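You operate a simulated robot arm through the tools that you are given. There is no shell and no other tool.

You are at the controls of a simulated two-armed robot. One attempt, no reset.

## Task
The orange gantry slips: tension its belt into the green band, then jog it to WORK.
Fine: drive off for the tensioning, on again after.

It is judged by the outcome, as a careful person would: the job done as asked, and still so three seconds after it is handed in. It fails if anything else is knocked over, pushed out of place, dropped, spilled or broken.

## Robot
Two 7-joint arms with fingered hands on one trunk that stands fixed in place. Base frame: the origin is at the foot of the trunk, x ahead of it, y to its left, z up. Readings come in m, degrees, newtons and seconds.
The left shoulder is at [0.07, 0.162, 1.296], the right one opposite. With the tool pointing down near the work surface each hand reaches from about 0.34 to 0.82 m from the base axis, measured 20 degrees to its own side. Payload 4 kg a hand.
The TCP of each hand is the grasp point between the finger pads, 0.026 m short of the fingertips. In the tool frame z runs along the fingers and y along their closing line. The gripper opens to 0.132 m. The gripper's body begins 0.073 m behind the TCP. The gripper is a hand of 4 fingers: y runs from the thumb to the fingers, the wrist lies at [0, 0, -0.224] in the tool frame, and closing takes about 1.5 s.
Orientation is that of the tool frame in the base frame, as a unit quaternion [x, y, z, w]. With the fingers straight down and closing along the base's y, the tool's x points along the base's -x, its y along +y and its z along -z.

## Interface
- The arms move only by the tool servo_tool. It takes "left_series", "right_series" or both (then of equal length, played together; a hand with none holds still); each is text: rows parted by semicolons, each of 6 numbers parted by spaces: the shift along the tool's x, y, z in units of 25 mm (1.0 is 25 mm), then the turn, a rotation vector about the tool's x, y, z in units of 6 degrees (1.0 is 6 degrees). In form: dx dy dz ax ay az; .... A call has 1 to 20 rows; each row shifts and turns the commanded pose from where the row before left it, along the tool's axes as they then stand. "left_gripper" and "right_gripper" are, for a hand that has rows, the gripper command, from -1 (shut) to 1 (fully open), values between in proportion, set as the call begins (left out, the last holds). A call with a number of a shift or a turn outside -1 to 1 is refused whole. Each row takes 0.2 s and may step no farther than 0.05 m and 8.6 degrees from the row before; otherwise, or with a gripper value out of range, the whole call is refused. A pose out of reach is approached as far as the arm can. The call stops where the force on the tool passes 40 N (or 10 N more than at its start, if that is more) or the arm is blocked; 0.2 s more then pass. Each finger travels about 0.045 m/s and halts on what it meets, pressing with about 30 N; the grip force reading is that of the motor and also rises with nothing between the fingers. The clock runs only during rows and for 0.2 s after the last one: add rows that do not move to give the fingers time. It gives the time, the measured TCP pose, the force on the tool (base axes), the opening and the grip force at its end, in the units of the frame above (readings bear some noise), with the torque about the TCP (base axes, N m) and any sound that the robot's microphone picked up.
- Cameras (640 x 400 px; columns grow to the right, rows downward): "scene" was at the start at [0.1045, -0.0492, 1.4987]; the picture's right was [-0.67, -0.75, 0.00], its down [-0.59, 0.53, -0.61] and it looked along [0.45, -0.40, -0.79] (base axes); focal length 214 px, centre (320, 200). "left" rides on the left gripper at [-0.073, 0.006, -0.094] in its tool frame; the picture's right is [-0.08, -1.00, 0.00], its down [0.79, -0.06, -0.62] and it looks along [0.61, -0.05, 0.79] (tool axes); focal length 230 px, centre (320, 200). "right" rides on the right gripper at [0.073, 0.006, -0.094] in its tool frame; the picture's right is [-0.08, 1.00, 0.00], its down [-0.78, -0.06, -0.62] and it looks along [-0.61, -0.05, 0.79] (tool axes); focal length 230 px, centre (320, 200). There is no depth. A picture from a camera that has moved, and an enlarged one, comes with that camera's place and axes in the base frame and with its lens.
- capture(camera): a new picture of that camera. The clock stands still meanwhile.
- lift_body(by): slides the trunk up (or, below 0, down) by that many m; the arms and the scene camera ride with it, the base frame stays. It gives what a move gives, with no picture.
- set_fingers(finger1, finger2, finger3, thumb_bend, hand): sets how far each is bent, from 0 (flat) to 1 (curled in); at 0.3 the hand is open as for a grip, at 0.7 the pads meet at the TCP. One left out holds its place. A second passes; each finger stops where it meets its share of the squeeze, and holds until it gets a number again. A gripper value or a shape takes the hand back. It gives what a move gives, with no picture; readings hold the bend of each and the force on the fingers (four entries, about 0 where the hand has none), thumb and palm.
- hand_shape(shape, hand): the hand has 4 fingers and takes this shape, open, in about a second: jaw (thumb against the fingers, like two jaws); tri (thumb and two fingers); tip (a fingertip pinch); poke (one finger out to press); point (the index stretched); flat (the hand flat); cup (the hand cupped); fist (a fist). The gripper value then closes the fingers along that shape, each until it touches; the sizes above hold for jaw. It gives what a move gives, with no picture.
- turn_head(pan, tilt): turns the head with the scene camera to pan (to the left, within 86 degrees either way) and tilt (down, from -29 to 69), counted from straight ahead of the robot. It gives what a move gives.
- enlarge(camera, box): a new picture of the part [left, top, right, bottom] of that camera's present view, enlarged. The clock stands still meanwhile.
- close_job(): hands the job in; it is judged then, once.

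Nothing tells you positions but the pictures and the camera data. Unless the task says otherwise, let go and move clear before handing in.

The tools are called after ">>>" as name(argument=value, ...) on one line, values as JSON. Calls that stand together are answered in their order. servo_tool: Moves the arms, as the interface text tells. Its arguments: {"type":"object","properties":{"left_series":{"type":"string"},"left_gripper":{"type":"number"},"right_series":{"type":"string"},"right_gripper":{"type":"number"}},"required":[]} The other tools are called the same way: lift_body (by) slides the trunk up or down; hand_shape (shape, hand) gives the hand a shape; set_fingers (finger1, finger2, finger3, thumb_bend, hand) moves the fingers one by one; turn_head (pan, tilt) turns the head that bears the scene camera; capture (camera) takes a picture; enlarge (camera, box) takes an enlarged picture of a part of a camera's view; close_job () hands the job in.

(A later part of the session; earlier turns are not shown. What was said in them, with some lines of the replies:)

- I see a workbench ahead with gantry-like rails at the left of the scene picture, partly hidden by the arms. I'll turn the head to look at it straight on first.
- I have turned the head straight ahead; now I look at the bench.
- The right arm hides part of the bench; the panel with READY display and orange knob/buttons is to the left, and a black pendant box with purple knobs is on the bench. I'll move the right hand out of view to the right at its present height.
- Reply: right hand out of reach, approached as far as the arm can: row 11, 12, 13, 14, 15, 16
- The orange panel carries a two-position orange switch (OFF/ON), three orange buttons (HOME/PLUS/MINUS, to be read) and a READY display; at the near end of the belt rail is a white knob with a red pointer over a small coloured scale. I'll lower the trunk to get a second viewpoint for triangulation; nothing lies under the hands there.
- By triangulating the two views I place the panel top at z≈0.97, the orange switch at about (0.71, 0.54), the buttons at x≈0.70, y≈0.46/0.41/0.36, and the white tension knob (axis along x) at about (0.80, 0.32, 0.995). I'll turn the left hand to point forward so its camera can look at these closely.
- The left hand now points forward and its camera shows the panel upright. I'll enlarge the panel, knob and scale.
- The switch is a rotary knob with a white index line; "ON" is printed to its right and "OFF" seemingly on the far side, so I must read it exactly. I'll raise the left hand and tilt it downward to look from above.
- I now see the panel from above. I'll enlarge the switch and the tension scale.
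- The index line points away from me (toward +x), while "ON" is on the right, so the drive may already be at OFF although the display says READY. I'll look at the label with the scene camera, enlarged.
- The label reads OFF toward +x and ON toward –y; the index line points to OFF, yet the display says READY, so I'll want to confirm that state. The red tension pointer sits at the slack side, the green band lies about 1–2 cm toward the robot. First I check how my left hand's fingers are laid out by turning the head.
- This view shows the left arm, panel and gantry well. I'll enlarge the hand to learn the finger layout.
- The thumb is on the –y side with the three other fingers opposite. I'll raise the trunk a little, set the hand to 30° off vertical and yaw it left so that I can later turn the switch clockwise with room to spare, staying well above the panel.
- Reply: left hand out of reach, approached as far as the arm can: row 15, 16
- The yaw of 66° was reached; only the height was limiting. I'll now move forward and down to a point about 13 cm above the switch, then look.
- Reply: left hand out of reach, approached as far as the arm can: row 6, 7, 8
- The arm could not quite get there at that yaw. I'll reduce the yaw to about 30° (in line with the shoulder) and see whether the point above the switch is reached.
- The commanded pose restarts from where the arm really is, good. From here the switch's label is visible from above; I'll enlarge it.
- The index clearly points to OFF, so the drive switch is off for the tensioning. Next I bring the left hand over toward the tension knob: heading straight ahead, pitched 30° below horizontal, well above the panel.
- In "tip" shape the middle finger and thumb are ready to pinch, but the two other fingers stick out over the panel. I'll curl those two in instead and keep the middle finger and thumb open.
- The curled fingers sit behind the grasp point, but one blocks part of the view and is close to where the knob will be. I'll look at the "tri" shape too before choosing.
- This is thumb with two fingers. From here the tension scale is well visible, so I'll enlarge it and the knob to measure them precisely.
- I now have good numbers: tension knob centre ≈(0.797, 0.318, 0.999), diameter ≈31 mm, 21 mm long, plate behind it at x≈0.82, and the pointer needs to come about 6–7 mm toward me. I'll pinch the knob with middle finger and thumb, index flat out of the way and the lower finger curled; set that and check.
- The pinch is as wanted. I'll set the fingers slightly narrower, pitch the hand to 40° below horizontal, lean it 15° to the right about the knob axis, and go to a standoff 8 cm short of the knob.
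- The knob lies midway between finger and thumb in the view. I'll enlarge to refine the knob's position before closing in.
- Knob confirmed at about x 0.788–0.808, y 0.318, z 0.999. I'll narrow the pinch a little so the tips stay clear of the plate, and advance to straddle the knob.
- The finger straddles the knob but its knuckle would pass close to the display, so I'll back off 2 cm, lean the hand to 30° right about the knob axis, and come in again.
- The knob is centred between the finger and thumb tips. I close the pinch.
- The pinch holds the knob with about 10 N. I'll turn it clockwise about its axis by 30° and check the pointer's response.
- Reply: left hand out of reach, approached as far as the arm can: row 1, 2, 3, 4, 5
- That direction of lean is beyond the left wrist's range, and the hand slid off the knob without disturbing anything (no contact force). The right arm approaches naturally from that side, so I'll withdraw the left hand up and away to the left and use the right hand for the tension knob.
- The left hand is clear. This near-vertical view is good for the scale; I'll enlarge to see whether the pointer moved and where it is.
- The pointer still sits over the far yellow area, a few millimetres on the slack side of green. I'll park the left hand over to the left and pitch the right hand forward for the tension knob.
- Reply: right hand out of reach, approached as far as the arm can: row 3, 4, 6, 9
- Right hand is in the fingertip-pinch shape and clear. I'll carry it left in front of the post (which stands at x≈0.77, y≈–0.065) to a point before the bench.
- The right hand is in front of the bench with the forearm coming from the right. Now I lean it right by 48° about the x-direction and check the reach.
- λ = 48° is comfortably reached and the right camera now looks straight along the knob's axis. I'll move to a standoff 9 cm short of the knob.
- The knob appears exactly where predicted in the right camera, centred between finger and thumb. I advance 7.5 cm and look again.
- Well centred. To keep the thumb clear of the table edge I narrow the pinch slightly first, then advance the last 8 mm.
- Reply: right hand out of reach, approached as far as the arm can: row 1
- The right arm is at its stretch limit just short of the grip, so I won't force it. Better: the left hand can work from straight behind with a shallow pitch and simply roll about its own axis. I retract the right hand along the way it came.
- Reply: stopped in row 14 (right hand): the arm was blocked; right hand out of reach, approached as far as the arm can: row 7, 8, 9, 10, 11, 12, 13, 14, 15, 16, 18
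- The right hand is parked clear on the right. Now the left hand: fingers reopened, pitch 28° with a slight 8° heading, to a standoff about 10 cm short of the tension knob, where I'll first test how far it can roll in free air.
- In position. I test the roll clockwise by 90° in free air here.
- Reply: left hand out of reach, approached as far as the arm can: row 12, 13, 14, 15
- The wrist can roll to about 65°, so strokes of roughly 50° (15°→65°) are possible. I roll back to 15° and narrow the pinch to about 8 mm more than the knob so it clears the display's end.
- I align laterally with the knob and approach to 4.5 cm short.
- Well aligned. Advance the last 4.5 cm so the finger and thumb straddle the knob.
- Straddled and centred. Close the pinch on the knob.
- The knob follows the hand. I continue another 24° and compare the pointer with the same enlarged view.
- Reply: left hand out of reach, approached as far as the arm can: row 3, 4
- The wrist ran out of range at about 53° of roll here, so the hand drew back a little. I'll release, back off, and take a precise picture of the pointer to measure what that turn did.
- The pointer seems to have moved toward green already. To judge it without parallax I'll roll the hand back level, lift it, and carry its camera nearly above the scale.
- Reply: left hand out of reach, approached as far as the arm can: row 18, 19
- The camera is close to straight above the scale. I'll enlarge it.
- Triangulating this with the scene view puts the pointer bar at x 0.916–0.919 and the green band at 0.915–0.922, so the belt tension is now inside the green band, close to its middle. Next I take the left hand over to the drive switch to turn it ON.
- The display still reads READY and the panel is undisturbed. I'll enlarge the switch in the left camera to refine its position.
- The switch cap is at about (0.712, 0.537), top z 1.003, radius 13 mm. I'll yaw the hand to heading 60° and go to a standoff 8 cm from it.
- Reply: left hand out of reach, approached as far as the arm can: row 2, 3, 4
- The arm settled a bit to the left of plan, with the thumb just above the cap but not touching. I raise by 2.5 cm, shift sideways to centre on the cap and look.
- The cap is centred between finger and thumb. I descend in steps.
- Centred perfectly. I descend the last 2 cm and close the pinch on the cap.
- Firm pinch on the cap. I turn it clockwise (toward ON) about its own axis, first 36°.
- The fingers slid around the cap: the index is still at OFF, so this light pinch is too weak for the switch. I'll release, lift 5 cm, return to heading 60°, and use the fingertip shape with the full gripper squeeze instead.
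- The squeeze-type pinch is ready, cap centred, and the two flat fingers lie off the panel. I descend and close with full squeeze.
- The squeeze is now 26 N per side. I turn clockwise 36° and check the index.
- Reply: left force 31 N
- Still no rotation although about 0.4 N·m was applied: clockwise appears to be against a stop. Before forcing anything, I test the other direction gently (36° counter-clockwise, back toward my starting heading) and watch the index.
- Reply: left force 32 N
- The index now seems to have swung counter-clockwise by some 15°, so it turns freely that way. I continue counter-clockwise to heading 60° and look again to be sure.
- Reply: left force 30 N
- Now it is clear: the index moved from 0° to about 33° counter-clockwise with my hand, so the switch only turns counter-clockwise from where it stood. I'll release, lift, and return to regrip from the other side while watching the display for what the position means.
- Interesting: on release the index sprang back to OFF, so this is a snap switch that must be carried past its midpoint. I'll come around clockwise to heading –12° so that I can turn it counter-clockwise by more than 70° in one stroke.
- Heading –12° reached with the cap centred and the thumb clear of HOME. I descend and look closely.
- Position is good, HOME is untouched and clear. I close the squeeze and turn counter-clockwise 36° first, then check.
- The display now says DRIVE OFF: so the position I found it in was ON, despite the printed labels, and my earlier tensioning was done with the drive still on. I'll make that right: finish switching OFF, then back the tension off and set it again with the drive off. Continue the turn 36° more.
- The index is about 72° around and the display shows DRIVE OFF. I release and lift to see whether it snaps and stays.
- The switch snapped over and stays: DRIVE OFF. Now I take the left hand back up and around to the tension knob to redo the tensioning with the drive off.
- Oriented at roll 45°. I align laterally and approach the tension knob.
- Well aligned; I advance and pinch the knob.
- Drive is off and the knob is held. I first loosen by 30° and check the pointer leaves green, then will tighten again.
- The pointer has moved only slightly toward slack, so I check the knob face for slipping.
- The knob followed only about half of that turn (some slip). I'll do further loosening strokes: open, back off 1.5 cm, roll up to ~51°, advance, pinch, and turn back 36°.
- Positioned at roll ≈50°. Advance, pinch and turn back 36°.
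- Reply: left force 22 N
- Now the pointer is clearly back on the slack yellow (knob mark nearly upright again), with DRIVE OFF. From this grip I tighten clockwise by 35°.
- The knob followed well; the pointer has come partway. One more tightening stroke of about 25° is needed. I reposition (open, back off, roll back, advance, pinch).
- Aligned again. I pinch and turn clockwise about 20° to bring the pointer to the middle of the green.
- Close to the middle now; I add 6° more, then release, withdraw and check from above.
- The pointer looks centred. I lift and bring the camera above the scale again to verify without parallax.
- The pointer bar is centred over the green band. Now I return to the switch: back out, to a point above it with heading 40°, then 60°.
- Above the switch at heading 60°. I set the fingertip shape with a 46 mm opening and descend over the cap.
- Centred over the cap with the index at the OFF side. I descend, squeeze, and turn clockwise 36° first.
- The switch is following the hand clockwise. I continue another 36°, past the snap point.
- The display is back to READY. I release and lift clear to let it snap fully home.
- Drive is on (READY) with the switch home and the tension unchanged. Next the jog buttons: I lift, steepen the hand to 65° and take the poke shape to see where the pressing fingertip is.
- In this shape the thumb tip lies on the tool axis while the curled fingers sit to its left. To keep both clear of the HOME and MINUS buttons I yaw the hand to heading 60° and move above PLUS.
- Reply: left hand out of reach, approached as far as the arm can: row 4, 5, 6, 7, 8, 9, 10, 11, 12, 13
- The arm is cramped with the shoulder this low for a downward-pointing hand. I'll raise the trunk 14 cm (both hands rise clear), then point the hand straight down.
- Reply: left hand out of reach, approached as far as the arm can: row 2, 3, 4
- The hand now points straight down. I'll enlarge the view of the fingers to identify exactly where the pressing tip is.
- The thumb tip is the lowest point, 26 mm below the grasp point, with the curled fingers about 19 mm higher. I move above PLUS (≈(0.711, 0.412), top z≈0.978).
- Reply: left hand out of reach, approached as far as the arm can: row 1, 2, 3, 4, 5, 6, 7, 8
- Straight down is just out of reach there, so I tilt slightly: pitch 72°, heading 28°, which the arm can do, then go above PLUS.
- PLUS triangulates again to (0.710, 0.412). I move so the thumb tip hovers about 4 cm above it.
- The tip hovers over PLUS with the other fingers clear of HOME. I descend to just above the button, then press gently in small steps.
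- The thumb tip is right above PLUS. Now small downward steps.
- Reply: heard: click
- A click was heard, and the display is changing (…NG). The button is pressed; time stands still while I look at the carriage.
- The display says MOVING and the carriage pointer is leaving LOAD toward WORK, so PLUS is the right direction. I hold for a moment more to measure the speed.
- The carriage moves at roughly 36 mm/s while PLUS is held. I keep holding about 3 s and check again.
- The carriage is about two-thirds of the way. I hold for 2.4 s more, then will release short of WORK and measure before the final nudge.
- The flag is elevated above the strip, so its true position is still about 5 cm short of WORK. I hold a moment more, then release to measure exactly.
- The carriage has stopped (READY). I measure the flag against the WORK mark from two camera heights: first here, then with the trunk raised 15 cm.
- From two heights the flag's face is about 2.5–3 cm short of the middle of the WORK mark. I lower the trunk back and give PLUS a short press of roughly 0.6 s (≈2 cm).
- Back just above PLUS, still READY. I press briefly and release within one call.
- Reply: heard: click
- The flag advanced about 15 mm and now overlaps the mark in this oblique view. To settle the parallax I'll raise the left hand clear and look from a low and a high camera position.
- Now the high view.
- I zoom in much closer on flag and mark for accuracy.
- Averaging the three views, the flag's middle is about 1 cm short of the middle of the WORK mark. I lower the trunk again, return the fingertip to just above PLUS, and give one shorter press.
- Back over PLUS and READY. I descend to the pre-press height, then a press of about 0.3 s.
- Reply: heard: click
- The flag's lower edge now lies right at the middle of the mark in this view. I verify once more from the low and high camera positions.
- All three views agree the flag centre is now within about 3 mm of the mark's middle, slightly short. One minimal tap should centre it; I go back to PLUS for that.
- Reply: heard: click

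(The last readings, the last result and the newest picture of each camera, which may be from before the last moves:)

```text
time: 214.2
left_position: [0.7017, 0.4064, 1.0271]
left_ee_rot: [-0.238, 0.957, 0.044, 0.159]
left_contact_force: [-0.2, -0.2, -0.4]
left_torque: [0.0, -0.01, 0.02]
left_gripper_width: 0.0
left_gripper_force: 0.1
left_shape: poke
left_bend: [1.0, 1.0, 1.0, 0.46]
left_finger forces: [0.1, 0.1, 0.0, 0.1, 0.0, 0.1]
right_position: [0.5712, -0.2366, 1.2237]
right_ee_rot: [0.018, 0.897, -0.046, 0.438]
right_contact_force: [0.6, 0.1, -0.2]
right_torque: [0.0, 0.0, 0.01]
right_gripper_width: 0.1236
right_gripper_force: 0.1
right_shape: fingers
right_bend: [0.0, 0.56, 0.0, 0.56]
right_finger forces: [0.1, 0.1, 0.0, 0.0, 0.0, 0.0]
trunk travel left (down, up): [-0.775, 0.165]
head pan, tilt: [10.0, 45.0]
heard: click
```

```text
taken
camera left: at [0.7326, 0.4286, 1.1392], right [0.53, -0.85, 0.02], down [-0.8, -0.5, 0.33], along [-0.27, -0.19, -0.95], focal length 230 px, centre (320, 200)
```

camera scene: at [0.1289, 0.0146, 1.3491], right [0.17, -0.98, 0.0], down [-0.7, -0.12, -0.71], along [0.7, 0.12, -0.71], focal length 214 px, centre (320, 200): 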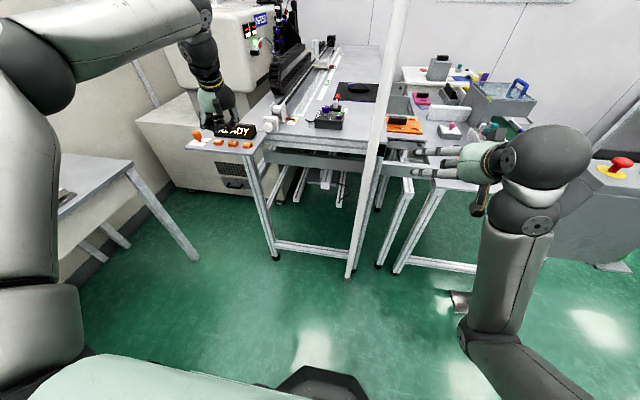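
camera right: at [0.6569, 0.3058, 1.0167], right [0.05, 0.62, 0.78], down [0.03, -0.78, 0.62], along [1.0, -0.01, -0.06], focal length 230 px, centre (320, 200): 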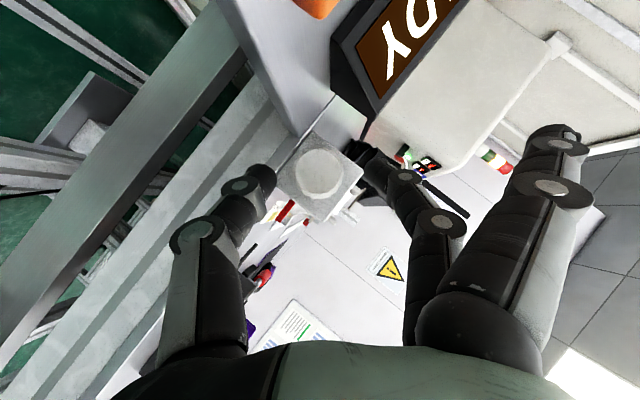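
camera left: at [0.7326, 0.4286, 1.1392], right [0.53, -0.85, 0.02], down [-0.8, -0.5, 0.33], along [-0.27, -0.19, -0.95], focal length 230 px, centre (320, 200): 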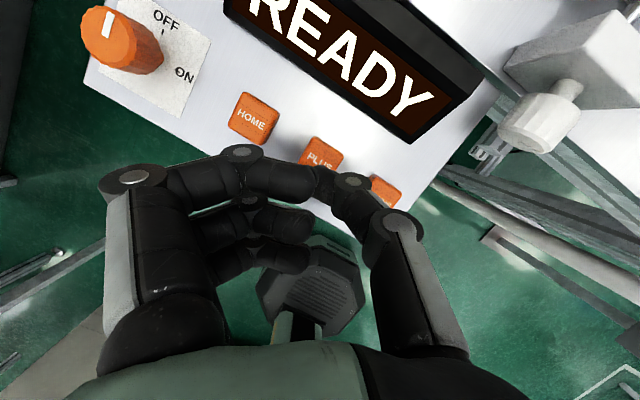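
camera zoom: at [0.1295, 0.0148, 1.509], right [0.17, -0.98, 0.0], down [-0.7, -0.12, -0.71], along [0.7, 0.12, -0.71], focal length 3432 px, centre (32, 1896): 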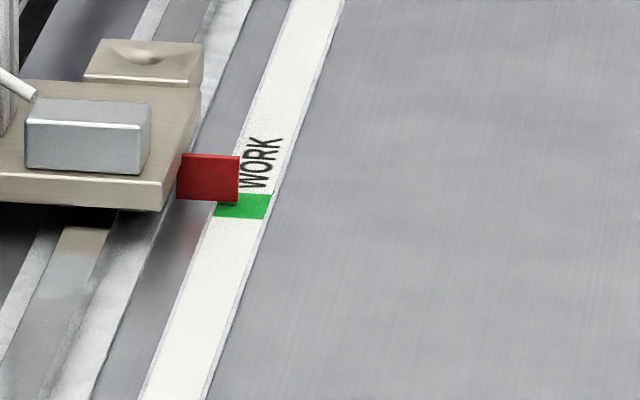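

The flag advanced about 4 mm more and is now centred on WORK; the display says READY. I lift the hand clear and back away.

>>> servo_tool(left_series="-0.327 0 -0.945 0 0 0; -0.327 0 -0.945 0 0 0; -0.327 0 -0.945 0 0 0; -0.327 0 -0.945 0 0 0; -0.327 0 -0.945 0 0 0; -0.327 0 -0.945 0 0 0; -0.327 0 -0.945 0 0 0; 0.7 0.4 -0.3 0 0 0; 0.7 0.4 -0.3 0 0 0; 0.7 0.4 -0.3 0 0 0; 0.7 0.4 -0.3 0 0 0; 0.7 0.4 -0.3 0 0 0")

>>> capture(camera="scene")

>>> enlarge(camera="scene", box=[200, 90, 360, 200])

>>> enlarge(camera="scene", box=[274, 142, 310, 166])

>>> enlarge(camera="scene", box=[324, 84, 352, 104])

```text
time: 216.8
left_position: [0.5921, 0.4055, 1.2097]
left_ee_rot: [-0.238, 0.957, 0.043, 0.161]
left_contact_force: [0.2, -0.2, -0.4]
left_torque: [0.0, -0.03, -0.01]
left_gripper_width: 0.0001
left_gripper_force: 0.1
left_shape: poke
left_bend: [1.0, 1.0, 1.0, 0.46]
left_finger forces: [0.0, 0.1, 0.0, 0.1, 0.1, 0.0]
right_position: [0.5712, -0.236, 1.2237]
right_ee_rot: [0.017, 0.897, -0.045, 0.439]
right_contact_force: [-0.1, -0.7, -1.1]
right_torque: [-0.01, -0.01, -0.01]
right_gripper_width: 0.1237
right_gripper_force: 0.1
right_shape: fingers
right_bend: [0.0, 0.56, 0.0, 0.56]
right_finger forces: [0.0, 0.0, 0.1, 0.0, 0.0, 0.1]
trunk travel left (down, up): [-0.775, 0.165]
head pan, tilt: [10.0, 45.0]
```

```text
taken
camera scene: at [0.1275, 0.0146, 1.5092], right [0.17, -0.98, 0.0], down [-0.7, -0.12, -0.71], along [0.7, 0.12, -0.71], focal length 214 px, centre (320, 200)
```

scene: 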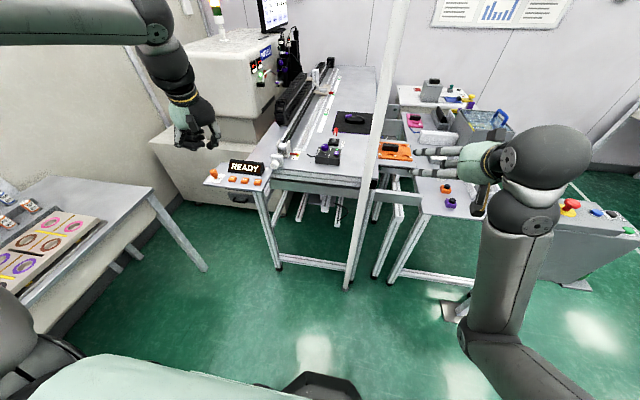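

```text
3.64 times, centred on (280, 145) of scene
camera zoom: at [0.1275, 0.0146, 1.5092], right [0.17, -0.98, 0.0], down [-0.7, -0.12, -0.71], along [0.7, 0.12, -0.71], focal length 780 px, centre (466, 400)
```

zoom: 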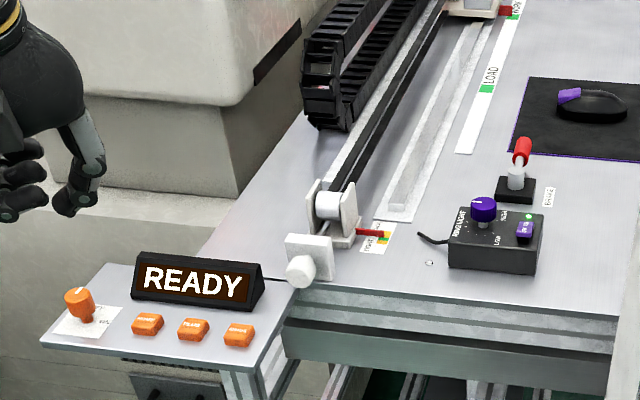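

```text
16.00 times, centred on (292, 154) of scene
camera zoom: at [0.1275, 0.0146, 1.5092], right [0.17, -0.98, 0.0], down [-0.7, -0.12, -0.71], along [0.7, 0.12, -0.71], focal length 3432 px, centre (768, 936)
```

zoom: 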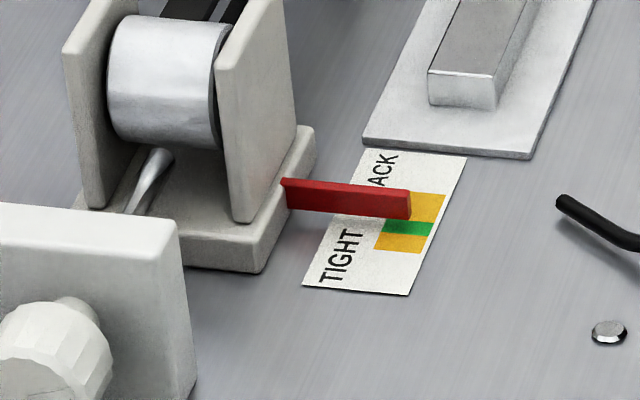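

```text
16.00 times, centred on (338, 94) of scene
camera zoom: at [0.1275, 0.0146, 1.5092], right [0.17, -0.98, 0.0], down [-0.7, -0.12, -0.71], along [0.7, 0.12, -0.71], focal length 3432 px, centre (32, 1896)
```

zoom: 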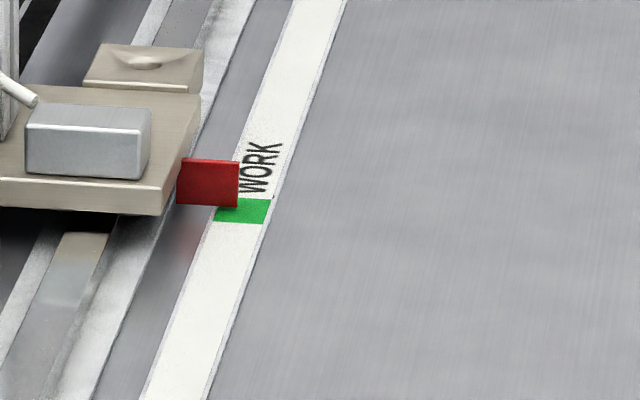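

Final check: DRIVE on with READY showing, tension pointer inside the green band, carriage flag on WORK, buttons, brake lever, ring light and everything else undisturbed, and both hands clear. One thing to report: my first tensioning happened with the drive still on because I trusted the switch's printed labels. I then switched it off (DRIVE OFF shown), slackened and re-tensioned into green, and switched it on again before jogging. I hand the job in.

>>> close_job()

```text
The job is handed in.
```

The job is handed in. The belt tension pointer is in the green band, the drive is on, and the carriage is at WORK. At my last check the display read READY, both hands were clear, and nothing else looked disturbed.

**Drive during tensioning:** I broke your drive-off instruction the first time. The switch's line pointed at its printed OFF label, so I took the drive to be off. It was actually on. I only found out when turning the switch changed the display to DRIVE OFF. With the drive off, I slackened the belt until the pointer was out of green and tensioned it again. I then switched the drive back on before jogging.

**Switch label:** the printed OFF and ON labels don't match the switch. The line points at the printed OFF when the drive is on, so go by the display instead.

**How close it is:** by my camera measurements, the tension pointer is within about 1 mm of the middle of green, which extends about 3 mm either side. The carriage flag is within a few millimetres of the middle of the WORK mark.
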